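You operate a simulated robot arm through the tools that you are given. There is no shell and no other tool.

You run a simulated robot arm. Do the job below in one go: nothing can be reset, and whatever is moved stays where it is left.

## Task
Set the press roller to the setting card's gap and run a trial.
Fine: free the red roller lever, turn the roller handwheel to the mark, lock it again, press run, watch till the green lamp stays lit; the guard stays shut. The ring drive is locked out and tried; leave it so.

It is judged by the outcome, as a careful person would: the job done as asked, and still so three seconds after it is handed in. It fails if anything else is knocked over, pushed out of place, dropped, spilled or broken.

## Robot
A 7-joint arm with a two-finger gripper, fixed in place. Base frame: the origin is at the foot of the arm, x ahead of it, y to its left, z up; the work surface is at about z = 0.95. Lengths are in m, angles in rad, forces in N, time in s.
With the tool pointing down near the work surface it reaches from about 0.32 to 0.76 m from the base axis. Its first joint turns from -2.897 to 2.897 rad. Payload 1.71 kg.
The TCP is the grasp point between the finger pads, 0.02 m short of the fingertips. In the tool frame z runs along the fingers and y along their closing line. Largest opening 0.096 m; the body of the gripper starts 0.113 m behind the TCP.
Orientation is that of the tool frame in the base frame, as a unit quaternion [w, x, y, z]. With the fingers straight down and closing along the base's y, the tool's x points along the base's -x, its y along +y and its z along -z.

## Interface
- The arm moves only by the tool jog_arm. Its argument "commands" is a list of rows, each a list of 7 numbers: the finger opening in m, from 0 to 0.096, then the shift along the base's x, y, z in units of 20 mm (1.0 is 20 mm), then the turn, a rotation vector about the base's x, y, z in units of 5 degrees (1.0 is 5 degrees). In form: [[gripper, dx, dy, dz, wx, wy, wz], ...]. A call has 1 to 20 rows; each row shifts and turns the commanded pose from where the row before left it. A call with a number of a shift or a turn outside -1 to 1 is refused whole. Each row takes 0.2 s and may step no farther than 0.05 m and 0.15 rad from the row before; otherwise, or with a gripper value out of range, the whole call is refused. A pose out of reach is approached as far as the arm can. The call stops where the force on the tool passes 40 N (or 10 N more than at its start, if that is more) or the arm is blocked; 0.2 s more then pass. Each finger travels about 0.153 m/s and halts on what it meets, pressing with about 33 N; the grip force reading is that of the motor and also rises with nothing between the fingers. The clock runs only during rows and for 0.2 s after the last one: add rows that do not move to give the fingers time. The reply holds the time, the measured pose of the TCP, the force on the tool along the base axes, the opening and the grip force, in the units named above and with some noise, with the torque about the TCP (base axes, N m) and any sound that the robot's microphone picked up.
- Cameras (640 x 400 px; columns grow to the right, rows downward): "scene" is fixed at [0.0496, -0.6521, 1.5858]; the picture's right is [0.95, -0.31, 0.00], its down [-0.13, -0.38, -0.92] and it looks along [0.29, 0.87, -0.40] (base axes); focal length 332 px, centre (320, 200). "wrist" rides on the gripper at [0.066, 0.014, -0.145] in the tool frame; the picture's right is [-0.21, 0.98, 0.00], its down [-0.88, -0.18, -0.45] and it looks along [-0.44, -0.09, 0.90] (tool axes); focal length 275 px, centre (320, 200). There is no depth. A picture from a camera that has moved, and an enlarged one, comes with that camera's place and axes in the base frame and with its lens.
- snapshot(camera): a new picture of that camera. The clock stands still meanwhile.
- raise_lower(by): slides the trunk up (or, below 0, down) by that many m; the arm rides with it, the base frame stays. It gives what a move gives, with no picture.
- close_up(camera, box): a new picture of the part [left, top, right, bottom] of that camera's present view, enlarged. The clock stands still meanwhile.
- hand_in(): hands the job in; it is judged then, once.

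Places have to be worked out from the pictures, the camera data and where the tool is seen. Open the gripper and draw the arm clear of the work before you hand the job in, unless the task says otherwise.

The tools are called after ">>>" by a JSON object that holds its "method" and its "body". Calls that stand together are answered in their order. jog_arm: Moves the arm, as the interface text tells. Its arguments: {"type":"object","properties":{"commands":{"type":"array","items":{"type":"array","items":{"type":"number"}}}},"required":["commands"]} The other tools are called the same way: raise_lower (by) slides the trunk up or down; snapshot (camera) takes a picture; close_up (camera, box) takes an enlarged picture of a part of a camera's view; hand_in () hands the job in.

At the start:

```text
t: 0.0
tcp_pos: [0.4243, 0.0839, 1.3136]
ee_rot: [-0.001, 0.0, 1.0, 0.0]
force: [0.3, 0.0, 0.1]
moment: [0.0, 0.02, 0.0]
finger_gap: 0.0959
gripper_force: 0.0
trunk travel left (down, up): [-0.3, 0.086]
```

scene: 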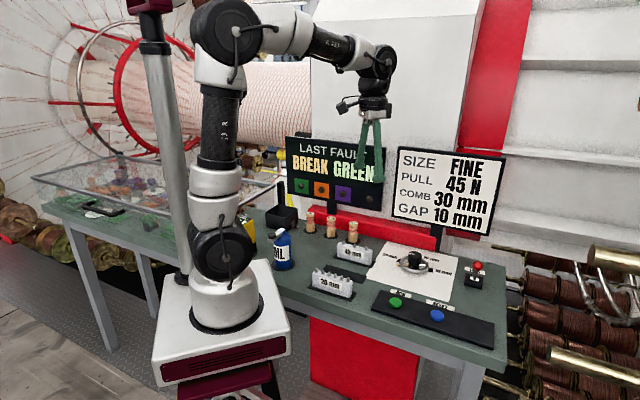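
wrist: 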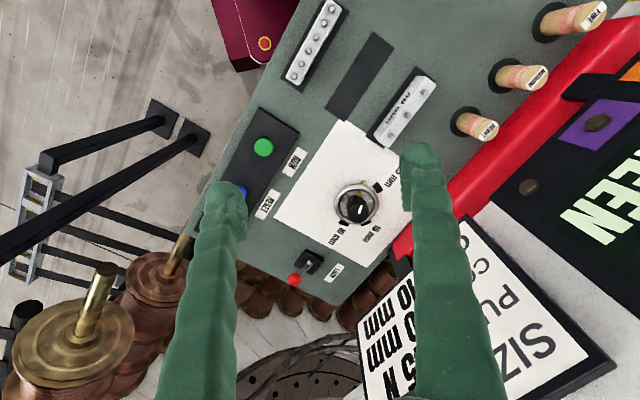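

The setting card reads FINE, gap 10 mm. I start by looking at the dial, lever and buttons in enlarged views.

>>> {"method": "close_up", "body": {"camera": "scene", "box": [360, 230, 520, 330]}}

>>> {"method": "close_up", "body": {"camera": "wrist", "box": [240, 120, 440, 300]}}

>>> {"method": "close_up", "body": {"camera": "scene", "box": [280, 130, 520, 280]}}

>>> {"method": "close_up", "body": {"camera": "scene", "box": [0, 100, 320, 300]}}

```text
4.00 times, centred on (440, 280) of scene
camera zoom: at [0.0496, -0.6521, 1.5858], right [0.95, -0.31, 0.0], down [-0.13, -0.38, -0.92], along [0.29, 0.87, -0.4], focal length 1330 px, centre (-160, -120)
```

zoom: 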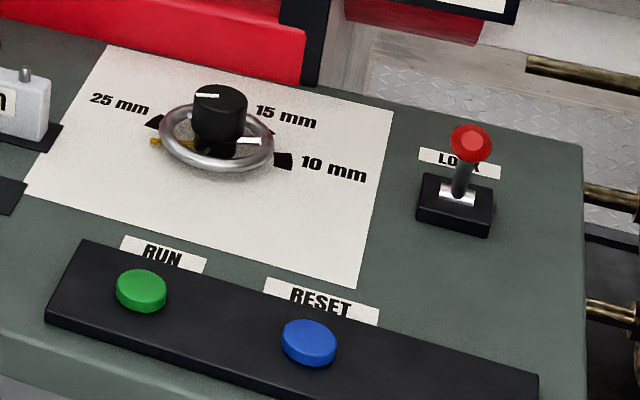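

```text
2.22 times, centred on (340, 210) of wrist
camera zoom: at [0.3586, 0.0983, 1.4592], right [0.21, 0.98, 0.0], down [0.88, -0.18, 0.44], along [0.43, -0.09, -0.9], focal length 612 px, centre (276, 178)
```

zoom: 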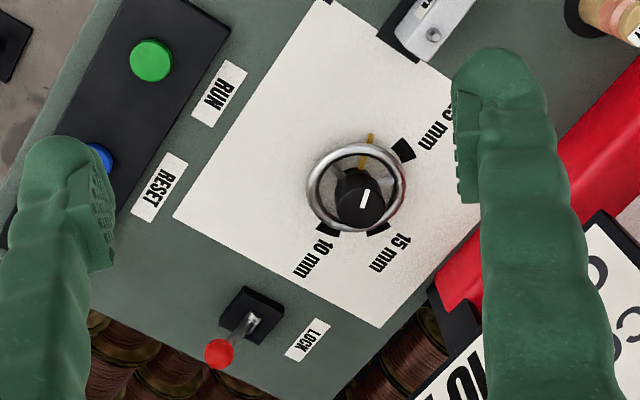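

```text
2.67 times, centred on (400, 205) of scene
camera zoom: at [0.0496, -0.6521, 1.5858], right [0.95, -0.31, 0.0], down [-0.13, -0.38, -0.92], along [0.29, 0.87, -0.4], focal length 887 px, centre (107, 187)
```

zoom: 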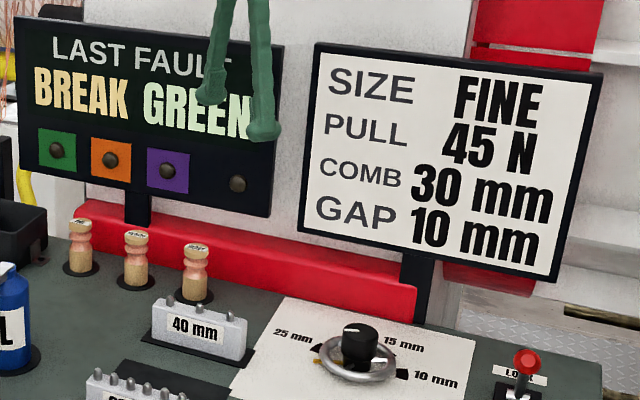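

```text
2.00 times, centred on (160, 200) of scene
camera zoom: at [0.0496, -0.6521, 1.5858], right [0.95, -0.31, 0.0], down [-0.13, -0.38, -0.92], along [0.29, 0.87, -0.4], focal length 665 px, centre (640, 200)
```

zoom: 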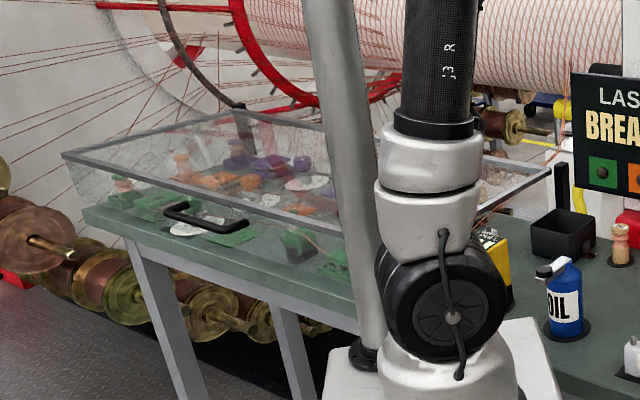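

The dial seems to be at about (0.62, 0.115), and the red lever's base at about (0.745, -0.01). The table is turned about -45° in the base frame. I move closer above the dial for a better wrist view.

>>> {"method": "jog_arm", "body": {"commands": [[0.096, 0.6, 0.26, -0.9, 0, 0, 0], [0.096, 0.6, 0.26, -0.9, 0, 0, 0], [0.096, 0.6, 0.26, -0.9, 0, 0, 0], [0.096, 0.6, 0.26, -0.9, 0, 0, 0], [0.096, 0.6, 0.26, -0.9, 0, 0, 0], [0.096, 0.6, 0.26, -0.9, 0, 0, 0], [0.096, 0.6, 0.26, -0.9, 0, 0, 0], [0.096, 0, 0, 0, 0, 0, 0]]}}

>>> {"method": "snapshot", "body": {"camera": "wrist"}}

>>> {"method": "snapshot", "body": {"camera": "scene"}}

```text
t: 1.8
tcp_pos: [0.4868, 0.1213, 1.1933]
ee_rot: [0.007, -0.001, 1.0, 0.001]
force: [0.2, -0.2, 0.4]
moment: [-0.05, -0.01, 0.0]
finger_gap: 0.0962
gripper_force: 0.0
trunk travel left (down, up): [-0.3, 0.086]
```

```text
taken
camera wrist: at [0.4184, 0.1347, 1.3381], right [0.21, 0.98, 0.0], down [0.87, -0.18, 0.46], along [0.45, -0.09, -0.89], focal length 275 px, centre (320, 200)
```

wrist: 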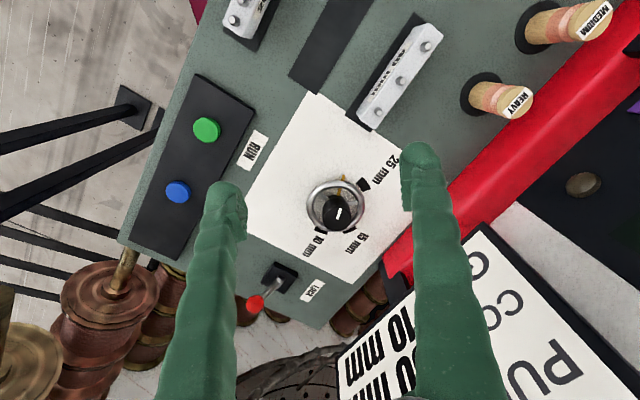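

```text
taken
```

scene: 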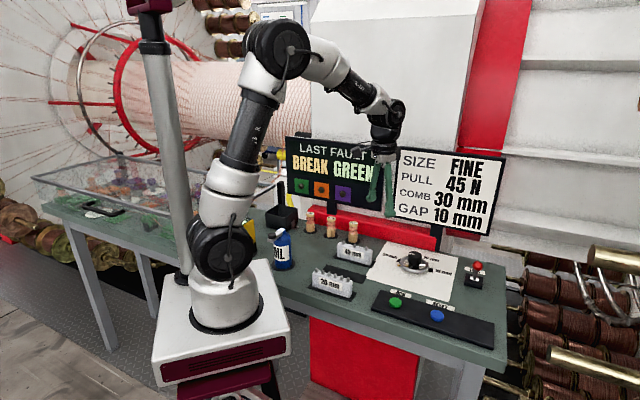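

The reply shows x somewhat short of the commanded 84 mm, so I hold still for a moment to see whether it settles. I also zoom in on the dial and lever.

>>> {"method": "jog_arm", "body": {"commands": [[0.096, 0, 0, 0, 0, 0, 0], [0.096, 0, 0, 0, 0, 0, 0], [0.096, 0, 0, 0, 0, 0, 0]]}}

>>> {"method": "close_up", "body": {"camera": "wrist", "box": [240, 140, 400, 320]}}

>>> {"method": "close_up", "body": {"camera": "wrist", "box": [290, 150, 400, 260]}}

>>> {"method": "close_up", "body": {"camera": "scene", "box": [380, 235, 450, 280]}}

>>> {"method": "close_up", "body": {"camera": "scene", "box": [450, 250, 505, 295]}}

```text
t: 2.6
tcp_pos: [0.4862, 0.1198, 1.1935]
ee_rot: [0.007, 0.0, 1.0, 0.001]
force: [-0.6, -1.1, -0.1]
moment: [-0.03, -0.02, -0.01]
finger_gap: 0.096
gripper_force: 0.2
trunk travel left (down, up): [-0.3, 0.086]
```

```text
2.22 times, centred on (320, 230) of wrist
camera zoom: at [0.4187, 0.1347, 1.3381], right [0.21, 0.98, 0.0], down [0.87, -0.18, 0.46], along [0.45, -0.09, -0.89], focal length 612 px, centre (320, 133)
```

zoom: 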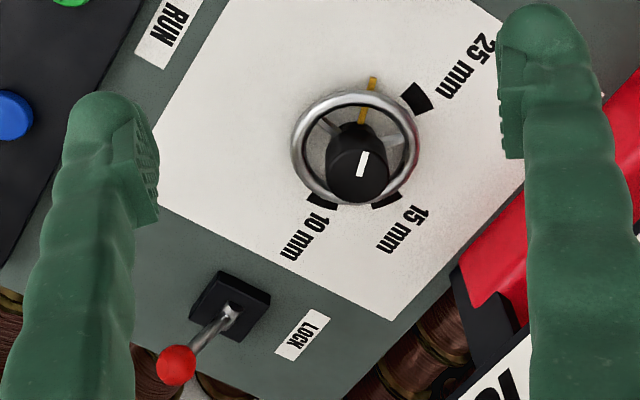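

```text
3.64 times, centred on (345, 205) of wrist
camera zoom: at [0.4187, 0.1347, 1.3381], right [0.21, 0.98, 0.0], down [0.87, -0.18, 0.46], along [0.45, -0.09, -0.89], focal length 1001 px, centre (229, 182)
```

zoom: 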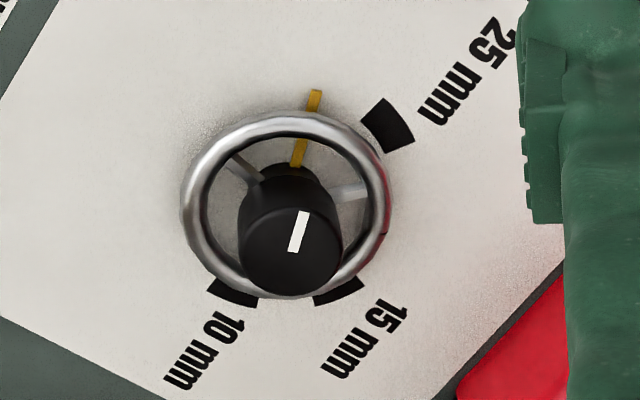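

```text
8.89 times, centred on (415, 258) of scene
camera zoom: at [0.0496, -0.6521, 1.5858], right [0.95, -0.31, 0.0], down [-0.13, -0.38, -0.92], along [0.29, 0.87, -0.4], focal length 2956 px, centre (-524, -311)
```

zoom: 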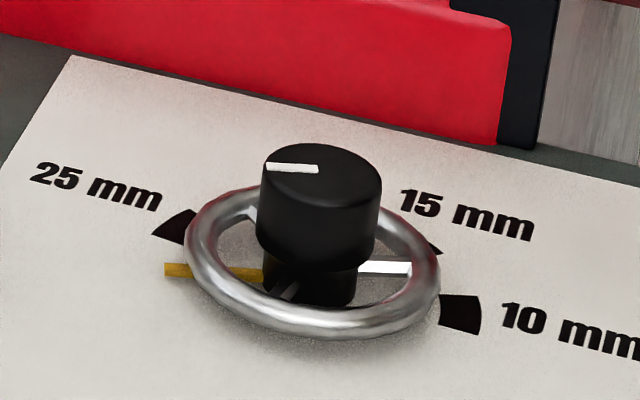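

```text
8.89 times, centred on (478, 272) of scene
camera zoom: at [0.0496, -0.6521, 1.5858], right [0.95, -0.31, 0.0], down [-0.13, -0.38, -0.92], along [0.29, 0.87, -0.4], focal length 2956 px, centre (-1080, -444)
```

zoom: 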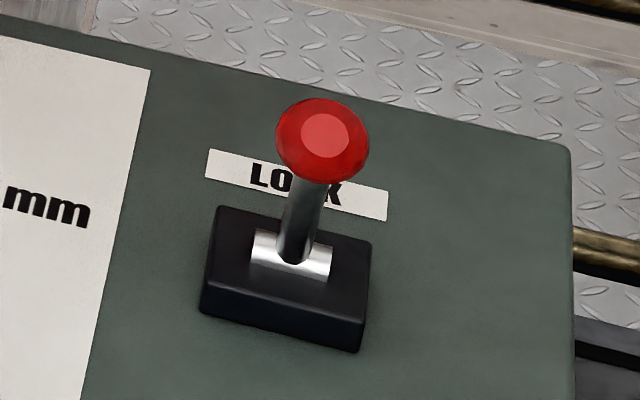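

The measurements agree across both cameras: lever pivot ≈ (0.758, -0.010, 0.963) and ball ≈ (0.7325, -0.033, 1.03), leaning to the table's front. The dial centre is ≈ (0.6275, 0.119), with its brass pointer at ≈160° and the 10 mm mark at ≈ -38°. I'll turn the gripper so it closes along the lever's throw, tilt it a little and go above the lever.

>>> {"method": "jog_arm", "body": {"commands": [[0.096, 0.9, -0.59, -0.1, 0, 0, -0.98], [0.096, 0.9, -0.59, -0.1, 0, 0, -0.98], [0.096, 0.9, -0.59, -0.1, 0, 0, -0.98], [0.096, 0.9, -0.59, -0.1, 0, 0, -0.98], [0.096, 0.9, -0.59, -0.1, 0, 0, -0.98], [0.096, 0.9, -0.59, -0.1, 0, 0, -0.98], [0.096, 0.9, -0.59, -0.1, 0, 0, -0.98], [0.096, 0.9, -0.59, -0.1, 0, 0, -0.98], [0.096, 0.9, -0.59, -0.1, 0, 0, -0.98], [0.096, 0.9, -0.59, -0.1, -0.69, -0.72, 0], [0.096, 0.9, -0.59, -0.1, -0.69, -0.72, 0], [0.096, 0.9, -0.59, -0.1, -0.69, -0.72, 0], [0.096, 0.9, -0.59, -0.1, -0.69, -0.72, 0], [0.096, 0, 0, 0, 0, 0, 0], [0.096, 0, 0, 0, 0, 0, 0]]}}

>>> {"method": "snapshot", "body": {"camera": "wrist"}}

>>> {"method": "snapshot", "body": {"camera": "scene"}}

```text
t: 5.8
tcp_pos: [0.7249, -0.0316, 1.1683]
ee_rot: [0.166, 0.369, 0.912, -0.067]
force: [0.4, -0.6, 1.0]
moment: [0.0, -0.01, -0.02]
finger_gap: 0.0959
gripper_force: 0.0
trunk travel left (down, up): [-0.3, 0.086]
```

```text
taken
camera wrist: at [0.6524, 0.0552, 1.2803], right [0.82, 0.57, 0.07], down [0.35, -0.59, 0.73], along [0.46, -0.57, -0.68], focal length 275 px, centre (320, 200)
```

wrist: 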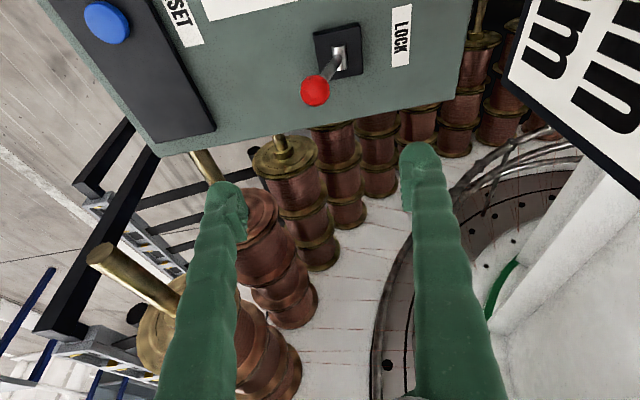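

```text
taken
```

scene: 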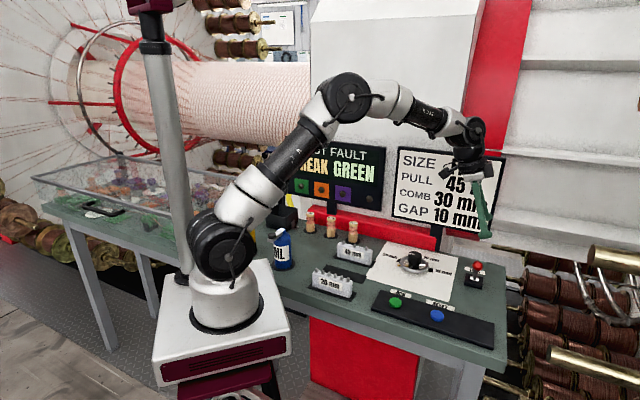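

From the new wrist view the ball is again at (0.732, -0.033), so the estimate holds. I descend so the open fingers stand in front of and behind the ball.

>>> {"method": "jog_arm", "body": {"commands": [[0.096, 0.06, -0.02, -0.85, 0, 0, 0], [0.096, 0.06, -0.02, -0.85, 0, 0, 0], [0.096, 0.06, -0.02, -0.85, 0, 0, 0], [0.096, 0.06, -0.02, -0.85, 0, 0, 0], [0.096, 0.06, -0.02, -0.85, 0, 0, 0], [0.096, 0.06, -0.02, -0.85, 0, 0, 0], [0.096, 0, 0, 0, 0, 0, 0], [0.096, 0, 0, 0, 0, 0, 0]]}}

>>> {"method": "snapshot", "body": {"camera": "wrist"}}

>>> {"method": "close_up", "body": {"camera": "scene", "box": [400, 180, 560, 300]}}

```text
t: 7.6
tcp_pos: [0.7297, -0.0358, 1.0638]
ee_rot: [0.168, 0.368, 0.912, -0.066]
force: [0.5, 0.0, 0.1]
moment: [0.01, -0.01, 0.0]
finger_gap: 0.0961
gripper_force: 0.0
trunk travel left (down, up): [-0.3, 0.086]
```

```text
taken
camera wrist: at [0.6593, 0.0534, 1.177], right [0.82, 0.57, 0.07], down [0.35, -0.59, 0.73], along [0.46, -0.57, -0.68], focal length 275 px, centre (320, 200)
```

wrist: 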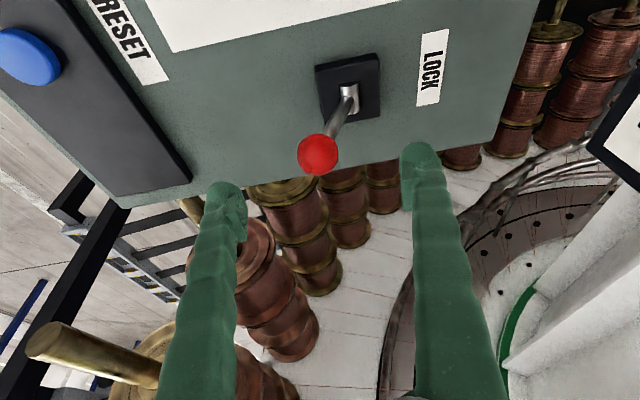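

```text
3.33 times, centred on (480, 240) of scene
camera zoom: at [0.0496, -0.6521, 1.5858], right [0.95, -0.31, 0.0], down [-0.13, -0.38, -0.92], along [0.29, 0.87, -0.4], focal length 1108 px, centre (-213, 67)
```

zoom: 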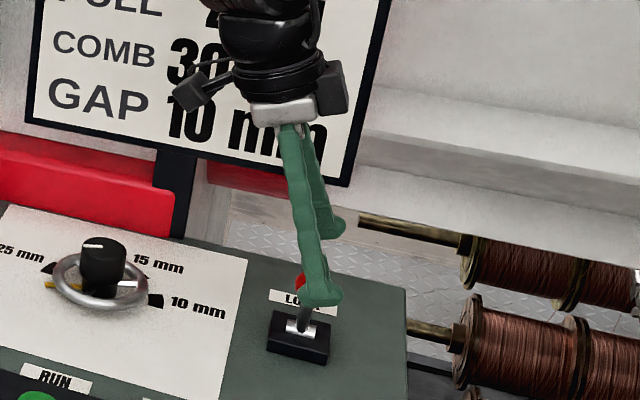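

The ball sits centred between the fingers and they are about 34 mm above it. I go down to ball height and narrow the opening so that it brackets the ball without squeezing.

>>> {"method": "jog_arm", "body": {"commands": [[0.096, 0.08, 0.07, -0.85, 0, 0, 0], [0.096, 0.08, 0.07, -0.85, 0, 0, 0], [0.096, 0, 0, 0, 0, 0, 0], [0.07, 0, 0, 0, 0, 0, 0], [0.046, 0, 0, 0, 0, 0, 0], [0.046, 0, 0, 0, 0, 0, 0]]}}

>>> {"method": "snapshot", "body": {"camera": "wrist"}}

>>> {"method": "close_up", "body": {"camera": "scene", "box": [400, 180, 560, 300]}}

```text
t: 9.0
tcp_pos: [0.7346, -0.0321, 1.0316]
ee_rot: [0.167, 0.37, 0.912, -0.066]
force: [-0.1, -0.6, -0.7]
moment: [0.01, -0.01, 0.01]
finger_gap: 0.0462
gripper_force: 0.1
trunk travel left (down, up): [-0.3, 0.086]
```

```text
taken
camera wrist: at [0.6621, 0.0562, 1.1447], right [0.82, 0.57, 0.07], down [0.35, -0.59, 0.73], along [0.46, -0.57, -0.68], focal length 275 px, centre (320, 200)
```

wrist: 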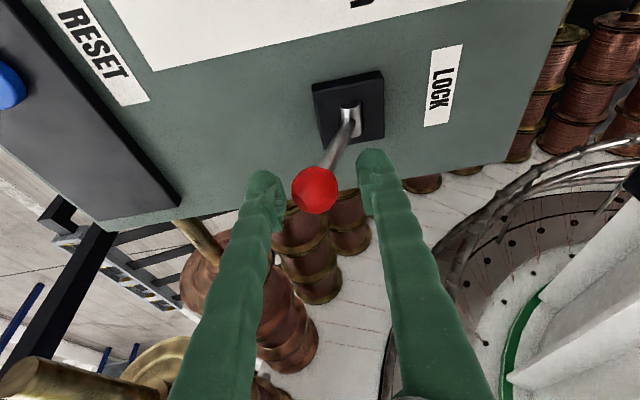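

```text
3.33 times, centred on (480, 240) of scene
camera zoom: at [0.0496, -0.6521, 1.5858], right [0.95, -0.31, 0.0], down [-0.13, -0.38, -0.92], along [0.29, 0.87, -0.4], focal length 1108 px, centre (-213, 67)
```

zoom: 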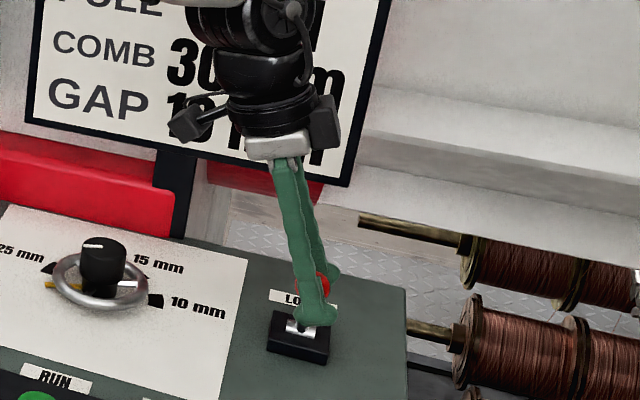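

The ball is bracketed within a few millimetres. I push the lever toward the table's back, along (0.69, 0.72), in small steps.

>>> {"method": "jog_arm", "body": {"commands": [[0.046, 0.276, 0.288, 0.05, 0, 0, 0], [0.046, 0.276, 0.288, 0.05, 0, 0, 0], [0.046, 0.276, 0.288, 0.05, 0, 0, 0], [0.046, 0.276, 0.288, 0.05, 0, 0, 0], [0.046, 0.276, 0.288, 0, 0, 0, 0], [0.046, 0.276, 0.288, 0, 0, 0, 0]]}}

>>> {"method": "snapshot", "body": {"camera": "wrist"}}

>>> {"method": "close_up", "body": {"camera": "scene", "box": [400, 180, 560, 300]}}

```text
t: 10.4
tcp_pos: [0.7651, 0.0026, 1.037]
ee_rot: [0.166, 0.37, 0.912, -0.067]
force: [0.4, 0.2, 0.9]
moment: [-0.02, 0.0, 0.0]
finger_gap: 0.0461
gripper_force: 0.0
trunk travel left (down, up): [-0.3, 0.086]
```

```text
taken
camera wrist: at [0.6945, 0.0914, 1.1496], right [0.82, 0.57, 0.07], down [0.35, -0.59, 0.73], along [0.46, -0.57, -0.68], focal length 275 px, centre (320, 200)
```

wrist: 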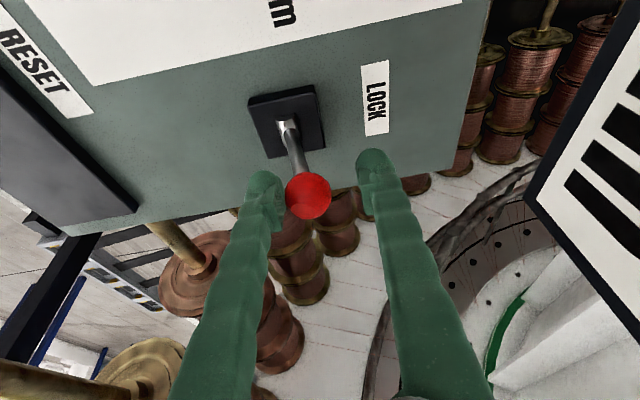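

```text
3.33 times, centred on (480, 240) of scene
camera zoom: at [0.0496, -0.6521, 1.5858], right [0.95, -0.31, 0.0], down [-0.13, -0.38, -0.92], along [0.29, 0.87, -0.4], focal length 1108 px, centre (-213, 67)
```

zoom: 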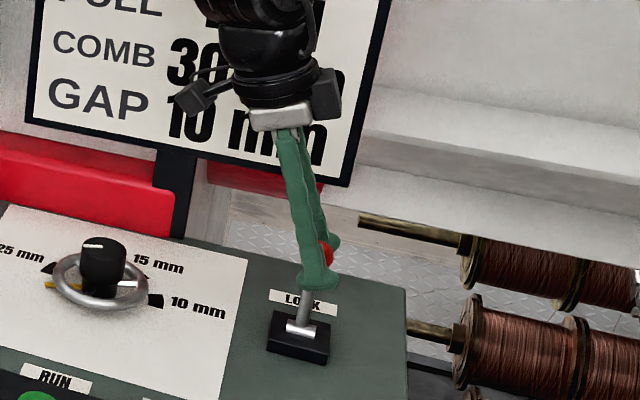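

The lever follows with almost no force and is about upright now. I continue toward the back.

>>> {"method": "jog_arm", "body": {"commands": [[0.046, 0.276, 0.288, 0, 0, 0, 0], [0.046, 0.276, 0.288, 0, 0, 0, 0], [0.046, 0.276, 0.288, -0.05, 0, 0, 0], [0.046, 0.276, 0.288, -0.1, 0, 0, 0], [0.046, 0, 0, 0, 0, 0, 0]]}}

>>> {"method": "snapshot", "body": {"camera": "wrist"}}

>>> {"method": "close_up", "body": {"camera": "scene", "box": [400, 180, 560, 300]}}

```text
t: 11.6
tcp_pos: [0.771, 0.0235, 1.0492]
ee_rot: [0.174, 0.37, 0.91, -0.064]
force: [-0.6, 0.2, -0.4]
moment: [-0.05, -0.12, 0.0]
finger_gap: 0.046
gripper_force: 0.1
trunk travel left (down, up): [-0.3, 0.086]
stopped in row 5: the arm was blocked; the commanded pose is now the measured one
```

```text
taken
camera wrist: at [0.6974, 0.1132, 1.1597], right [0.82, 0.57, 0.09], down [0.33, -0.59, 0.73], along [0.47, -0.57, -0.68], focal length 275 px, centre (320, 200)
```

wrist: 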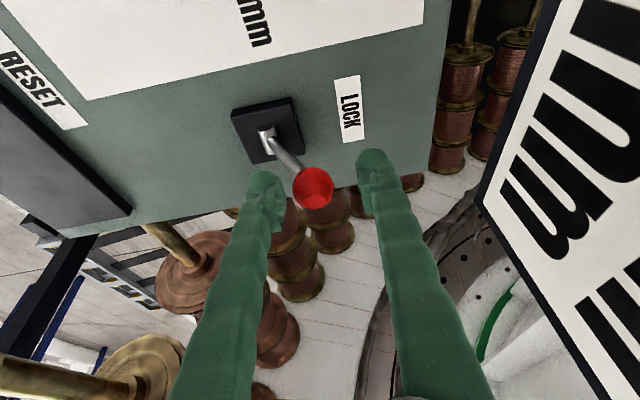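

```text
3.33 times, centred on (480, 240) of scene
camera zoom: at [0.0496, -0.6521, 1.5858], right [0.95, -0.31, 0.0], down [-0.13, -0.38, -0.92], along [0.29, 0.87, -0.4], focal length 1108 px, centre (-213, 67)
```

zoom: 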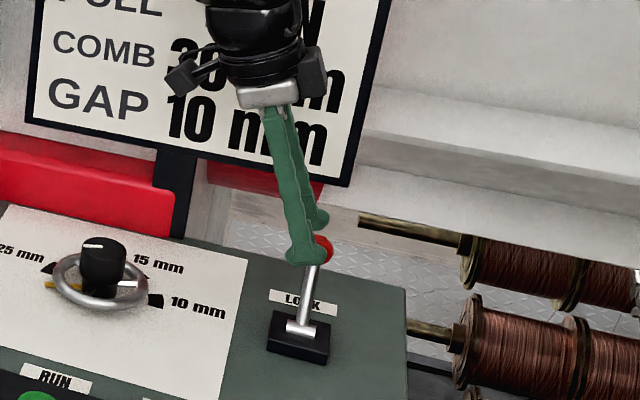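

The arm reports being blocked with almost no force on the tool, so this looks like a reach limit. The ball is at about (0.776, 0.012), leaning back. I check the whole arm's posture.

>>> {"method": "snapshot", "body": {"camera": "scene"}}

>>> {"method": "close_up", "body": {"camera": "scene", "box": [450, 230, 520, 295]}}

```text
taken
```

scene: 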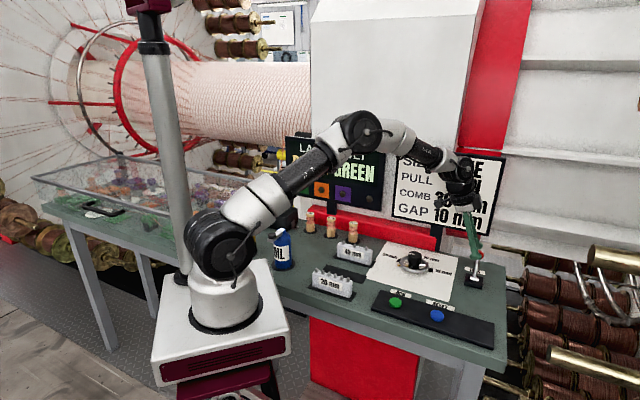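

```text
6.15 times, centred on (485, 262) of scene
camera zoom: at [0.0496, -0.6521, 1.5858], right [0.95, -0.31, 0.0], down [-0.13, -0.38, -0.92], along [0.29, 0.87, -0.4], focal length 2046 px, centre (-695, -185)
```

zoom: 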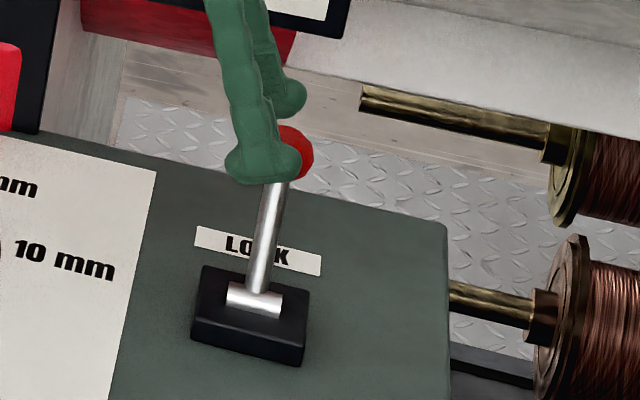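

The lever leans back by roughly 23° now, and the x/z shortfall (with y on target) points to a reach limit. I lift the fingers clear to see where the lever rests.

>>> {"method": "jog_arm", "body": {"commands": [[0.07, 0, 0, 0.3, 0, 0, 0], [0.09, 0, 0, 0.9, 0, 0, 0], [0.09, -0.3, 0, 0.9, 0, 0, 0], [0.09, -0.5, 0, 0.9, 0, 0, 0], [0.09, -0.5, 0, 0.9, 0, 0, 0], [0.09, 0, 0, 0, 0, 0, 0]]}}

>>> {"method": "snapshot", "body": {"camera": "wrist"}}

>>> {"method": "close_up", "body": {"camera": "scene", "box": [450, 250, 505, 295]}}

```text
t: 13.0
tcp_pos: [0.7474, 0.024, 1.1245]
ee_rot: [0.173, 0.37, 0.91, -0.065]
force: [-0.3, -0.3, -0.9]
moment: [-0.02, 0.03, -0.02]
finger_gap: 0.0903
gripper_force: 0.0
trunk travel left (down, up): [-0.3, 0.086]
```

```text
taken
camera wrist: at [0.6755, 0.1128, 1.2359], right [0.82, 0.57, 0.08], down [0.34, -0.59, 0.73], along [0.46, -0.57, -0.68], focal length 275 px, centre (320, 200)
```

wrist: 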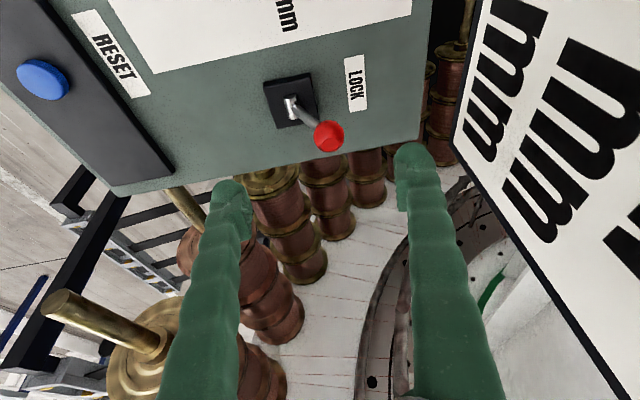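

```text
8.89 times, centred on (478, 272) of scene
camera zoom: at [0.0496, -0.6521, 1.5858], right [0.95, -0.31, 0.0], down [-0.13, -0.38, -0.92], along [0.29, 0.87, -0.4], focal length 2956 px, centre (-1080, -444)
```

zoom: 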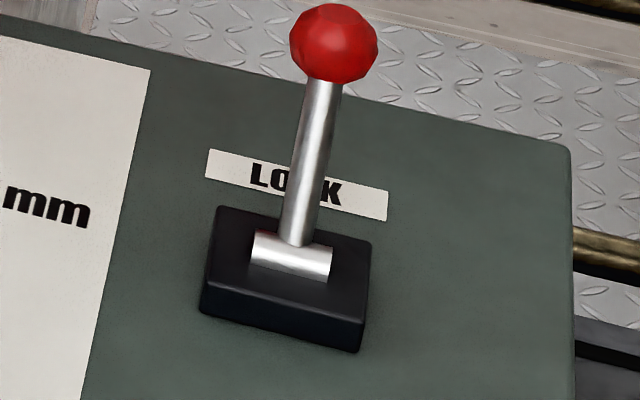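

The lever rests leaning back at (0.776, 0.013), mirror-symmetric to where it was, so it looks thrown over to free. Next I go above the handwheel with the tool vertical and turned ccw, giving me about 100° of clockwise turn per grip.

>>> {"method": "jog_arm", "body": {"commands": [[0.09, -0.3, 0.25, 0, 0.69, 0.72, 0], [0.09, -0.3, 0.25, 0, 0.69, 0.72, 0], [0.09, -0.3, 0.25, 0, 0.69, 0.72, 0], [0.09, -0.3, 0.25, 0, 0.69, 0.72, 0], [0.09, -0.3, 0.25, 0, 0, 0, 1], [0.09, -0.3, 0.25, 0, 0, 0, 1], [0.09, -0.3, 0.25, 0, 0, 0, 1], [0.09, -0.3, 0.25, 0, 0, 0, 1], [0.09, -0.3, 0.25, 0, 0, 0, 1], [0.09, -0.3, 0.25, 0, 0, 0, 1], [0.09, -0.3, 0.25, 0, 0, 0, 1], [0.09, -0.3, 0.25, 0, 0, 0, 1], [0.09, -0.3, 0.25, 0, 0, 0, 1], [0.09, -0.3, 0.25, 0, 0, 0, 1], [0.09, -0.3, 0.25, 0, 0, 0, 1], [0.09, -0.3, 0.25, 0, 0, 0, 1], [0.09, -0.3, 0.25, 0, 0, 0, 1], [0.09, -0.3, 0.25, 0, 0, 0, 1], [0.09, -0.3, 0.25, 0, 0, 0, 1], [0.09, 0, 0, 0, 0, 0, 1]]}}

>>> {"method": "snapshot", "body": {"camera": "wrist"}}

>>> {"method": "snapshot", "body": {"camera": "scene"}}

```text
t: 14.2
tcp_pos: [0.6988, 0.0455, 1.1414]
ee_rot: [0.02, 0.36, 0.933, 0.002]
force: [-2.3, -0.4, 0.5]
moment: [0.0, -0.13, 0.05]
finger_gap: 0.0901
gripper_force: 0.2
trunk travel left (down, up): [-0.3, 0.086]
stopped in row 5: the arm was blocked; the commanded pose is now the measured one
```

```text
taken
camera wrist: at [0.6544, 0.1023, 1.2831], right [0.81, 0.59, 0.03], down [0.51, -0.72, 0.47], along [0.3, -0.37, -0.88], focal length 275 px, centre (320, 200)
```

wrist: 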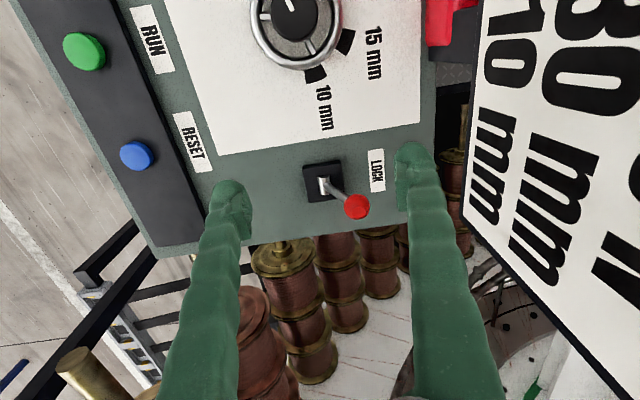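

```text
taken
```

scene: 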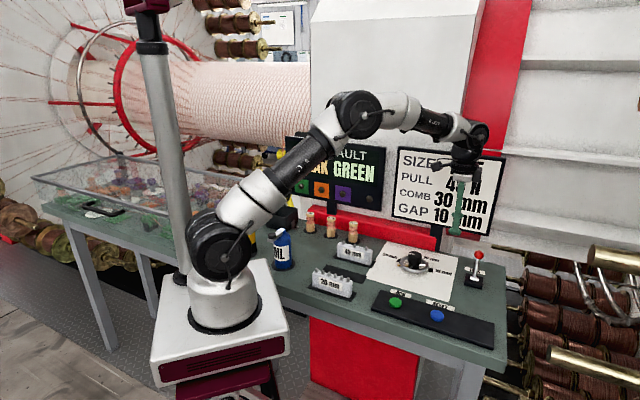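

The upright tool hit the reach limit at that height, with no contact. I continue inward toward the dial, which is nearer, and turn the gripper on the way.

>>> {"method": "jog_arm", "body": {"commands": [[0.09, -0.45, 0.46, -0.2, 0, 0, 0], [0.09, -0.45, 0.46, -0.2, 0.06, 0.22, 0], [0.09, -0.45, 0.46, -0.2, 0.06, 0.22, 0], [0.09, -0.45, 0.46, -0.2, 0, 0, 0.9], [0.09, -0.45, 0.46, -0.2, 0, 0, 1], [0.09, -0.45, 0.46, -0.2, 0, 0, 1], [0.09, -0.45, 0.46, -0.2, 0, 0, 1], [0.09, -0.45, 0.46, -0.2, 0, 0, 1], [0.09, 0, 0, 0, 0, 0, 1], [0.09, 0, 0, 0, 0, 0, 1], [0.09, 0, 0, 0, 0, 0, 1], [0.09, 0, 0, 0, 0, 0, 1], [0.09, 0, 0, 0, 0, 0, 1], [0.09, 0, 0, 0, 0, 0, 1], [0.09, 0, 0, 0, 0, 0, 1], [0.09, 0, 0, 0, 0, 0, 1], [0.09, 0, 0, 0, 0, 0, 1], [0.09, 0, 0, 0, 0, 0, 1], [0.09, 0, 0, 0, 0, 0, 1], [0.09, 0, 0, 0, 0, 0, 0]]}}

>>> {"method": "snapshot", "body": {"camera": "wrist"}}

>>> {"method": "snapshot", "body": {"camera": "scene"}}

```text
t: 18.4
tcp_pos: [0.6322, 0.1188, 1.1052]
ee_rot: [0.0, -0.319, 0.948, -0.001]
force: [0.7, -0.2, -1.0]
moment: [-0.01, 0.01, 0.02]
finger_gap: 0.0904
gripper_force: 0.0
trunk travel left (down, up): [-0.3, 0.086]
```

```text
taken
camera wrist: at [0.5714, 0.0915, 1.2493], right [-0.43, 0.9, 0.0], down [0.81, 0.38, 0.44], along [0.4, 0.19, -0.9], focal length 275 px, centre (320, 200)
```

wrist: 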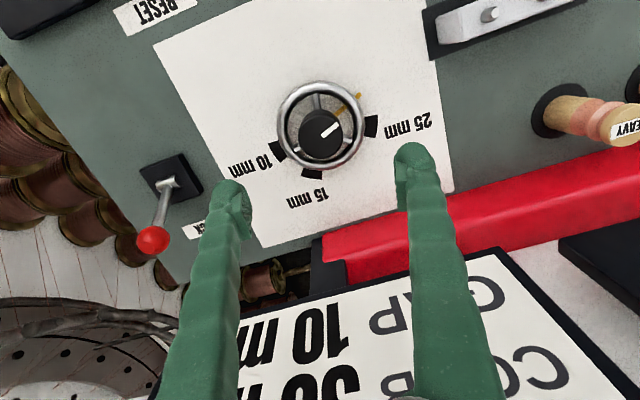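

```text
taken
```

scene: 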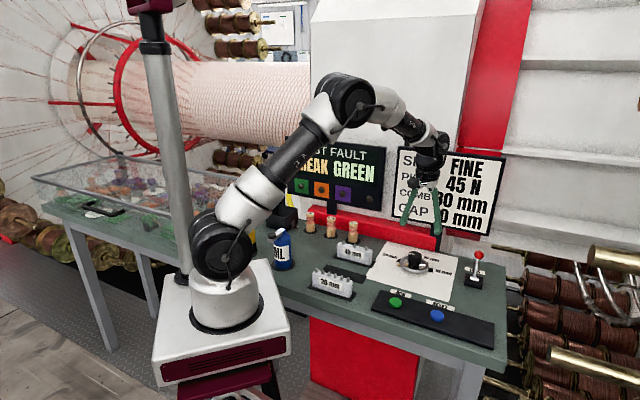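

The tool is upright above the dial with the jaw at about 127°. I zoom in to centre precisely on the knob.

>>> {"method": "close_up", "body": {"camera": "wrist", "box": [260, 70, 380, 190]}}

```text
3.33 times, centred on (320, 130) of wrist
camera zoom: at [0.5714, 0.0915, 1.2493], right [-0.43, 0.9, 0.0], down [0.81, 0.38, 0.44], along [0.4, 0.19, -0.9], focal length 918 px, centre (320, 433)
```

zoom: 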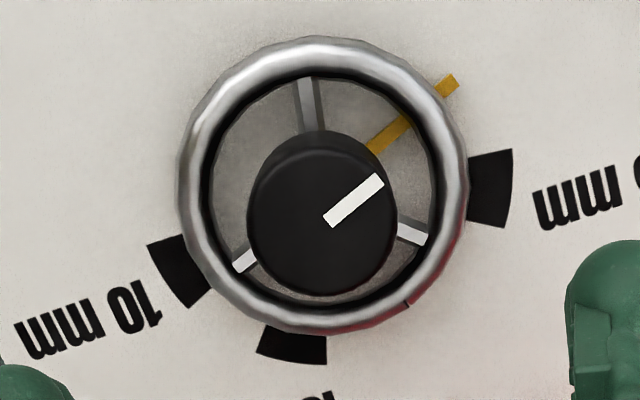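

The knob centre comes out at (0.626, 0.118) and its diameter at 40 mm. I correct by -6 mm in x, go down to z ≈ 0.993 with a 60 mm opening, and then close.

>>> {"method": "jog_arm", "body": {"commands": [[0.07, -0.28, 0, -0.8, 0, 0, 0], [0.06, 0, 0, -0.8, 0, 0, 0], [0.06, 0, 0, -0.8, 0, 0, 0], [0.06, 0, 0, -0.8, 0, 0, 0], [0.06, 0, 0, -0.8, 0, 0, 0], [0.06, 0, 0, -0.8, 0, 0, 0], [0.06, 0, 0, -0.6, 0, 0, 0], [0.06, 0, 0, 0, 0, 0, 0], [0.06, 0, 0, 0, 0, 0, 0]]}}

>>> {"method": "snapshot", "body": {"camera": "wrist"}}

>>> {"method": "close_up", "body": {"camera": "scene", "box": [360, 190, 480, 290]}}

```text
t: 20.4
tcp_pos: [0.6262, 0.12, 0.997]
ee_rot: [-0.001, -0.318, 0.948, -0.001]
force: [-0.2, 0.0, 0.0]
moment: [0.0, -0.02, -0.01]
finger_gap: 0.0601
gripper_force: 0.0
trunk travel left (down, up): [-0.3, 0.086]
```

```text
taken
camera wrist: at [0.5645, 0.0917, 1.1414], right [-0.43, 0.9, 0.0], down [0.81, 0.38, 0.44], along [0.4, 0.19, -0.9], focal length 275 px, centre (320, 200)
```

wrist: 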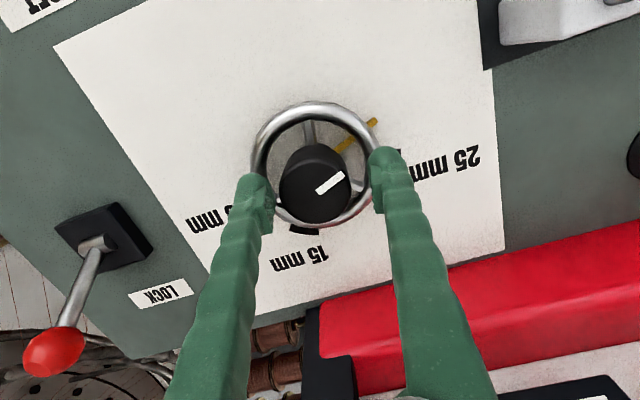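

```text
4.00 times, centred on (420, 240) of scene
camera zoom: at [0.0496, -0.6521, 1.5858], right [0.95, -0.31, 0.0], down [-0.13, -0.38, -0.92], along [0.29, 0.87, -0.4], focal length 1330 px, centre (-80, 40)
```

zoom: 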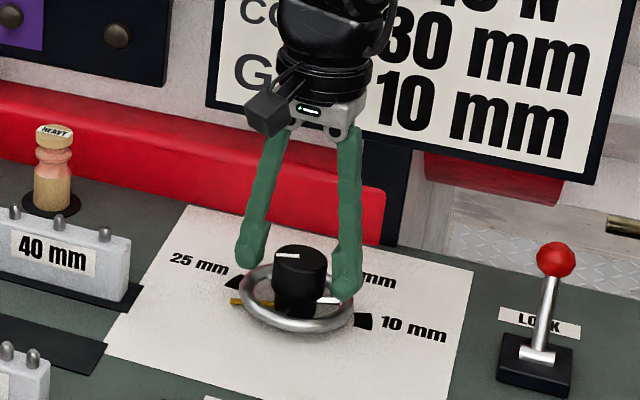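

The knob sits between the fingers, offset about 3-4 mm toward -y. I correct that, go 4 mm lower and close on the knob.

>>> {"method": "jog_arm", "body": {"commands": [[0.06, 0.06, -0.14, -0.2, 0, 0, 0], [0.06, 0, 0, 0, 0, 0, 0], [0.04, 0, 0, 0, 0, 0, 0], [0.03, 0, 0, 0, 0, 0, 0], [0.03, 0, 0, 0, 0, 0, 0]]}}

>>> {"method": "snapshot", "body": {"camera": "wrist"}}

```text
t: 21.6
tcp_pos: [0.626, 0.1164, 0.9924]
ee_rot: [-0.001, -0.319, 0.948, -0.002]
force: [-3.3, 4.6, -1.4]
moment: [0.19, 0.0, 0.04]
finger_gap: 0.0405
gripper_force: 34.8
trunk travel left (down, up): [-0.3, 0.086]
```

```text
taken
camera wrist: at [0.5651, 0.0888, 1.1375], right [-0.43, 0.9, 0.0], down [0.81, 0.38, 0.44], along [0.4, 0.19, -0.9], focal length 275 px, centre (320, 200)
```

wrist: 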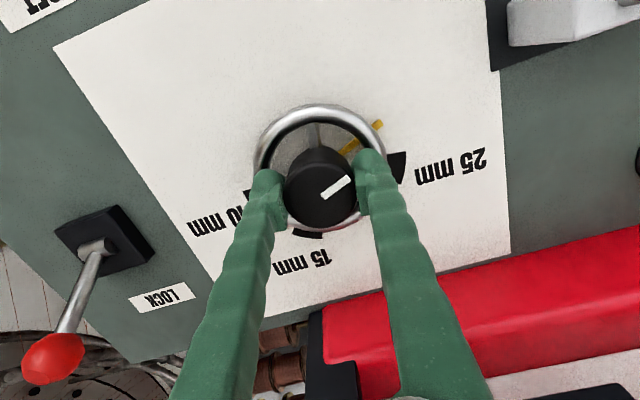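

It is gripped at 40.5 mm with 35 N. I turn clockwise 20° first, as a test that the wheel follows.

>>> {"method": "jog_arm", "body": {"commands": [[0.03, -0.05, 0.06, 0, 0, 0, -1], [0.03, 0, 0, 0, 0, 0, -1], [0.03, 0, 0, 0, 0, 0, -1], [0.03, 0, 0, 0, 0, 0, -1], [0.03, 0, 0, 0, 0, 0, 0]]}}

>>> {"method": "snapshot", "body": {"camera": "wrist"}}

>>> {"method": "close_up", "body": {"camera": "scene", "box": [360, 190, 480, 290]}}

```text
t: 22.8
tcp_pos: [0.6257, 0.1173, 0.9928]
ee_rot: [0.0, -0.149, 0.989, -0.001]
force: [-2.5, -1.7, 3.4]
moment: [-0.24, 0.63, 0.0]
finger_gap: 0.0402
gripper_force: 35.0
trunk travel left (down, up): [-0.3, 0.086]
```

```text
taken
camera wrist: at [0.5589, 0.1114, 1.1375], right [-0.09, 1.0, 0.0], down [0.89, 0.08, 0.44], along [0.44, 0.04, -0.9], focal length 275 px, centre (320, 200)
```

wrist: 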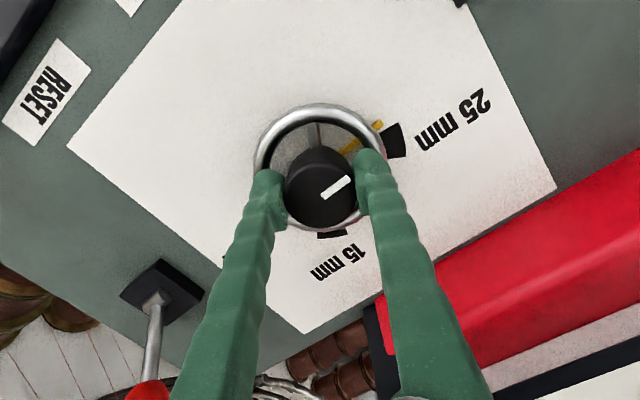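

```text
4.00 times, centred on (420, 240) of scene
camera zoom: at [0.0496, -0.6521, 1.5858], right [0.95, -0.31, 0.0], down [-0.13, -0.38, -0.92], along [0.29, 0.87, -0.4], focal length 1330 px, centre (-80, 40)
```

zoom: 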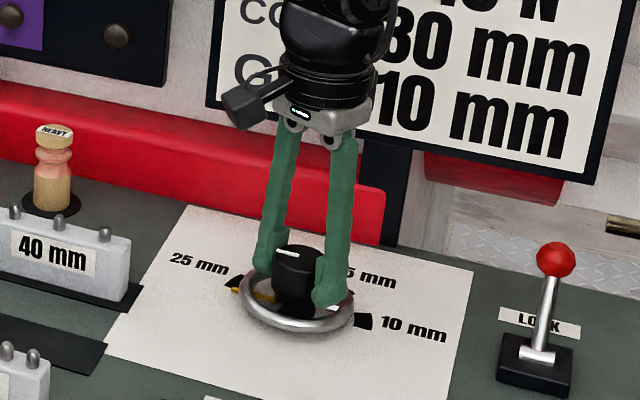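

The wheel turns with the gripper; the pointer moved from ~160° to ~140° toward the 25 mark, so the lever is indeed free. I continue clockwise another 95°.

>>> {"method": "jog_arm", "body": {"commands": [[0.03, 0, 0, 0, 0, 0, -1], [0.03, 0, 0, 0, 0, 0, -1], [0.03, 0, 0, 0, 0, 0, -1], [0.03, 0, 0, 0, 0, 0, -1], [0.03, 0, 0, 0, 0, 0, -1], [0.03, 0, 0, 0, 0, 0, -1], [0.03, 0, 0, 0, 0, 0, -1], [0.03, 0, 0, 0, 0, 0, -1], [0.03, 0, 0, 0, 0, 0, -1], [0.03, 0, 0, 0, 0, 0, -1], [0.03, 0, 0, 0, 0, 0, -1], [0.03, 0, 0, 0, 0, 0, -1], [0.03, 0, 0, 0, 0, 0, -1], [0.03, 0, 0, 0, 0, 0, -1], [0.03, 0, 0, 0, 0, 0, -1], [0.03, 0, 0, 0, 0, 0, -1], [0.03, 0, 0, 0, 0, 0, -1], [0.03, 0, 0, 0, 0, 0, -1], [0.03, 0, 0, 0, 0, 0, -1], [0.03, 0, 0, 0, 0, 0, 0]]}}

>>> {"method": "snapshot", "body": {"camera": "wrist"}}

>>> {"method": "close_up", "body": {"camera": "scene", "box": [360, 190, 480, 290]}}

```text
t: 26.9
tcp_pos: [0.6256, 0.1168, 0.9926]
ee_rot: [-0.001, 0.629, 0.778, 0.0]
force: [0.0, -8.1, 7.4]
moment: [0.25, 0.02, -0.03]
finger_gap: 0.0403
gripper_force: 35.7
trunk travel left (down, up): [-0.3, 0.086]
```

```text
taken
camera wrist: at [0.6256, 0.1839, 1.1375], right [1.0, 0.0, 0.0], down [0.0, -0.9, 0.44], along [0.0, -0.44, -0.9], focal length 275 px, centre (320, 200)
```

wrist: 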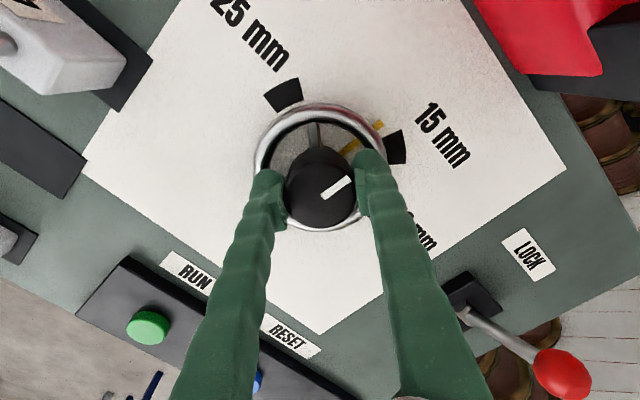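

```text
4.00 times, centred on (420, 240) of scene
camera zoom: at [0.0496, -0.6521, 1.5858], right [0.95, -0.31, 0.0], down [-0.13, -0.38, -0.92], along [0.29, 0.87, -0.4], focal length 1330 px, centre (-80, 40)
```

zoom: 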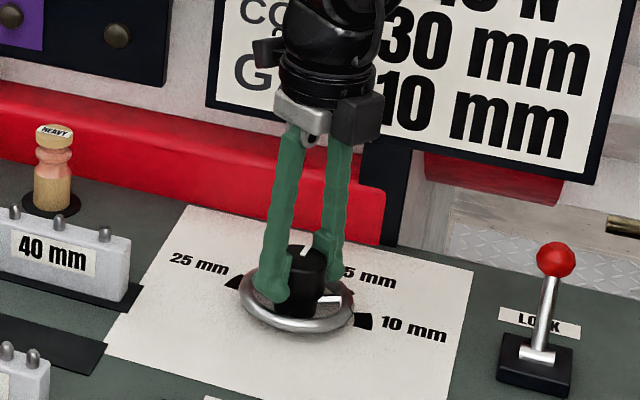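

The pointer is now at roughly 45°, just short of the 15 mark. I release, rise above the knob, turn back ccw by 95° and regrip for the rest.

>>> {"method": "jog_arm", "body": {"commands": [[0.05, 0, 0, 0, 0, 0, 0], [0.07, 0, 0, 0, 0, 0, 0], [0.07, 0, 0, 0.7, 0, 0, 0], [0.07, 0, 0, 0.7, 0, 0, 0], [0.07, 0, 0, 0.7, 0, 0, 1], [0.07, 0, 0, 0.3, 0, 0, 1], [0.07, 0, 0, 0, 0, 0, 1], [0.07, 0, 0, 0, 0, 0, 1], [0.07, 0, 0, 0, 0, 0, 1], [0.07, 0, 0, 0, 0, 0, 1], [0.07, 0, 0, 0, 0, 0, 1], [0.07, 0, 0, 0, 0, 0, 1], [0.07, 0, 0, 0, 0, 0, 1], [0.07, 0, 0, 0, 0, 0, 1], [0.07, 0, 0, 0, 0, 0, 1], [0.07, 0, 0, 0, 0, 0, 1], [0.07, 0, 0, 0, 0, 0, 1], [0.07, 0, 0, 0, 0, 0, 1], [0.07, 0, 0, 0, 0, 0, 1]]}}

>>> {"method": "snapshot", "body": {"camera": "wrist"}}

```text
t: 30.9
tcp_pos: [0.6246, 0.117, 1.0409]
ee_rot: [-0.002, 0.023, 1.0, 0.0]
force: [-0.1, 0.4, -0.5]
moment: [-0.02, 0.02, -0.01]
finger_gap: 0.0701
gripper_force: 0.1
trunk travel left (down, up): [-0.3, 0.086]
```

```text
taken
camera wrist: at [0.5605, 0.1345, 1.1855], right [0.25, 0.97, 0.0], down [0.87, -0.22, 0.44], along [0.43, -0.11, -0.9], focal length 275 px, centre (320, 200)
```

wrist: 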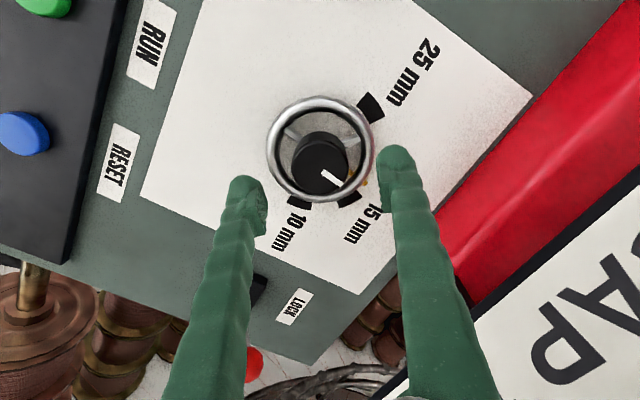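

The jaw is at 87° now and about 83° of wheel turn remains, so I turn a further 25° ccw. Then I descend and regrip.

>>> {"method": "jog_arm", "body": {"commands": [[0.07, 0, 0, 0, 0, 0, 1], [0.07, 0, 0, 0, 0, 0, 1], [0.07, 0, 0, 0, 0, 0, 1], [0.07, 0, 0, 0, 0, 0, 1], [0.062, 0, 0, 0, 0, 0, 1], [0.062, 0, 0, -0.6, 0, 0, 0], [0.06, 0.04, 0, -0.6, 0, 0, 0], [0.06, 0, 0, -0.6, 0, 0, 0], [0.06, 0, 0, -0.6, 0, 0, 0], [0.06, 0, 0, 0, 0, 0, 0], [0.06, 0, 0, 0, 0, 0, 0], [0.04, 0, 0, 0, 0, 0, 0], [0.03, 0, 0, 0, 0, 0, 0], [0.03, 0, 0, 0, 0, 0, 0]]}}

>>> {"method": "snapshot", "body": {"camera": "wrist"}}

```text
t: 34.0
tcp_pos: [0.6277, 0.1169, 0.9949]
ee_rot: [0.0, -0.192, 0.981, -0.001]
force: [1.7, -3.5, -0.6]
moment: [-0.07, -0.09, 0.0]
finger_gap: 0.0406
gripper_force: 35.4
trunk travel left (down, up): [-0.3, 0.086]
```

```text
taken
camera wrist: at [0.5613, 0.1062, 1.1395], right [-0.18, 0.98, 0.0], down [0.88, 0.16, 0.44], along [0.44, 0.08, -0.9], focal length 275 px, centre (320, 200)
```

wrist: 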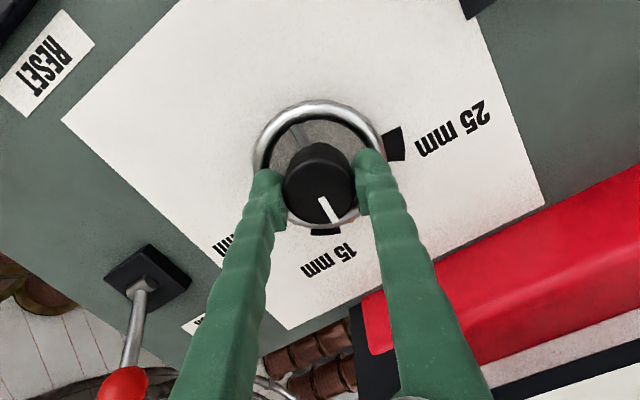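

It is regripped. I turn clockwise 75° and then check the pointer against the 10 mm mark before the final trim.

>>> {"method": "jog_arm", "body": {"commands": [[0.03, 0, 0, 0, 0, 0, -1], [0.03, 0, 0, 0, 0, 0, -1], [0.03, 0, 0, 0, 0, 0, -1], [0.03, 0, 0, 0, 0, 0, -1], [0.03, 0, 0, 0, 0, 0, -1], [0.03, 0, 0, 0, 0, 0, -1], [0.03, 0, 0, 0, 0, 0, -1], [0.03, 0, 0, 0, 0, 0, -1], [0.03, 0, 0, 0, 0, 0, -1], [0.03, 0, 0, 0, 0, 0, -1], [0.03, 0, 0, 0, 0, 0, -1], [0.03, 0, 0, 0, 0, 0, -1], [0.03, 0, 0, 0, 0, 0, -1], [0.03, 0, 0, 0, 0, 0, -1], [0.03, 0, 0, 0, 0, 0, -1], [0.03, 0, 0, 0, 0, 0, 0]]}}

>>> {"method": "snapshot", "body": {"camera": "wrist"}}

>>> {"method": "close_up", "body": {"camera": "scene", "box": [380, 235, 450, 280]}}

```text
t: 37.4
tcp_pos: [0.6261, 0.1156, 0.9931]
ee_rot: [-0.002, 0.445, 0.895, 0.001]
force: [10.6, -7.4, 28.8]
moment: [-0.11, -0.1, -0.05]
finger_gap: 0.0403
gripper_force: 35.1
trunk travel left (down, up): [-0.3, 0.086]
```

```text
taken
camera wrist: at [0.5977, 0.1769, 1.138], right [0.91, 0.43, 0.0], down [0.38, -0.81, 0.44], along [0.19, -0.4, -0.9], focal length 275 px, centre (320, 200)
```

wrist: 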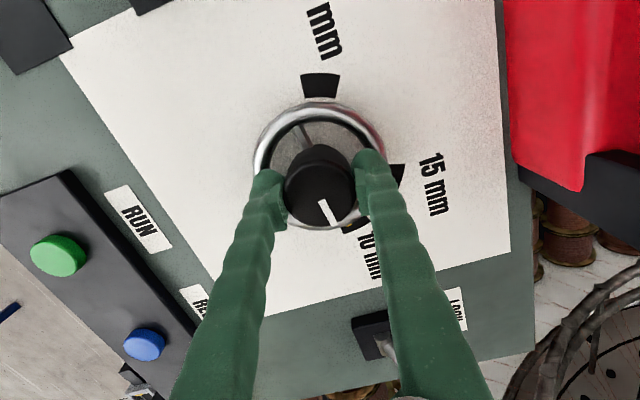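

```text
8.89 times, centred on (415, 258) of scene
camera zoom: at [0.0496, -0.6521, 1.5858], right [0.95, -0.31, 0.0], down [-0.13, -0.38, -0.92], along [0.29, 0.87, -0.4], focal length 2956 px, centre (-524, -311)
```

zoom: 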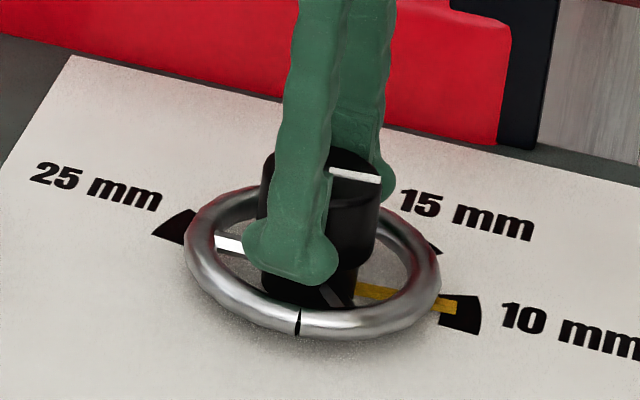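

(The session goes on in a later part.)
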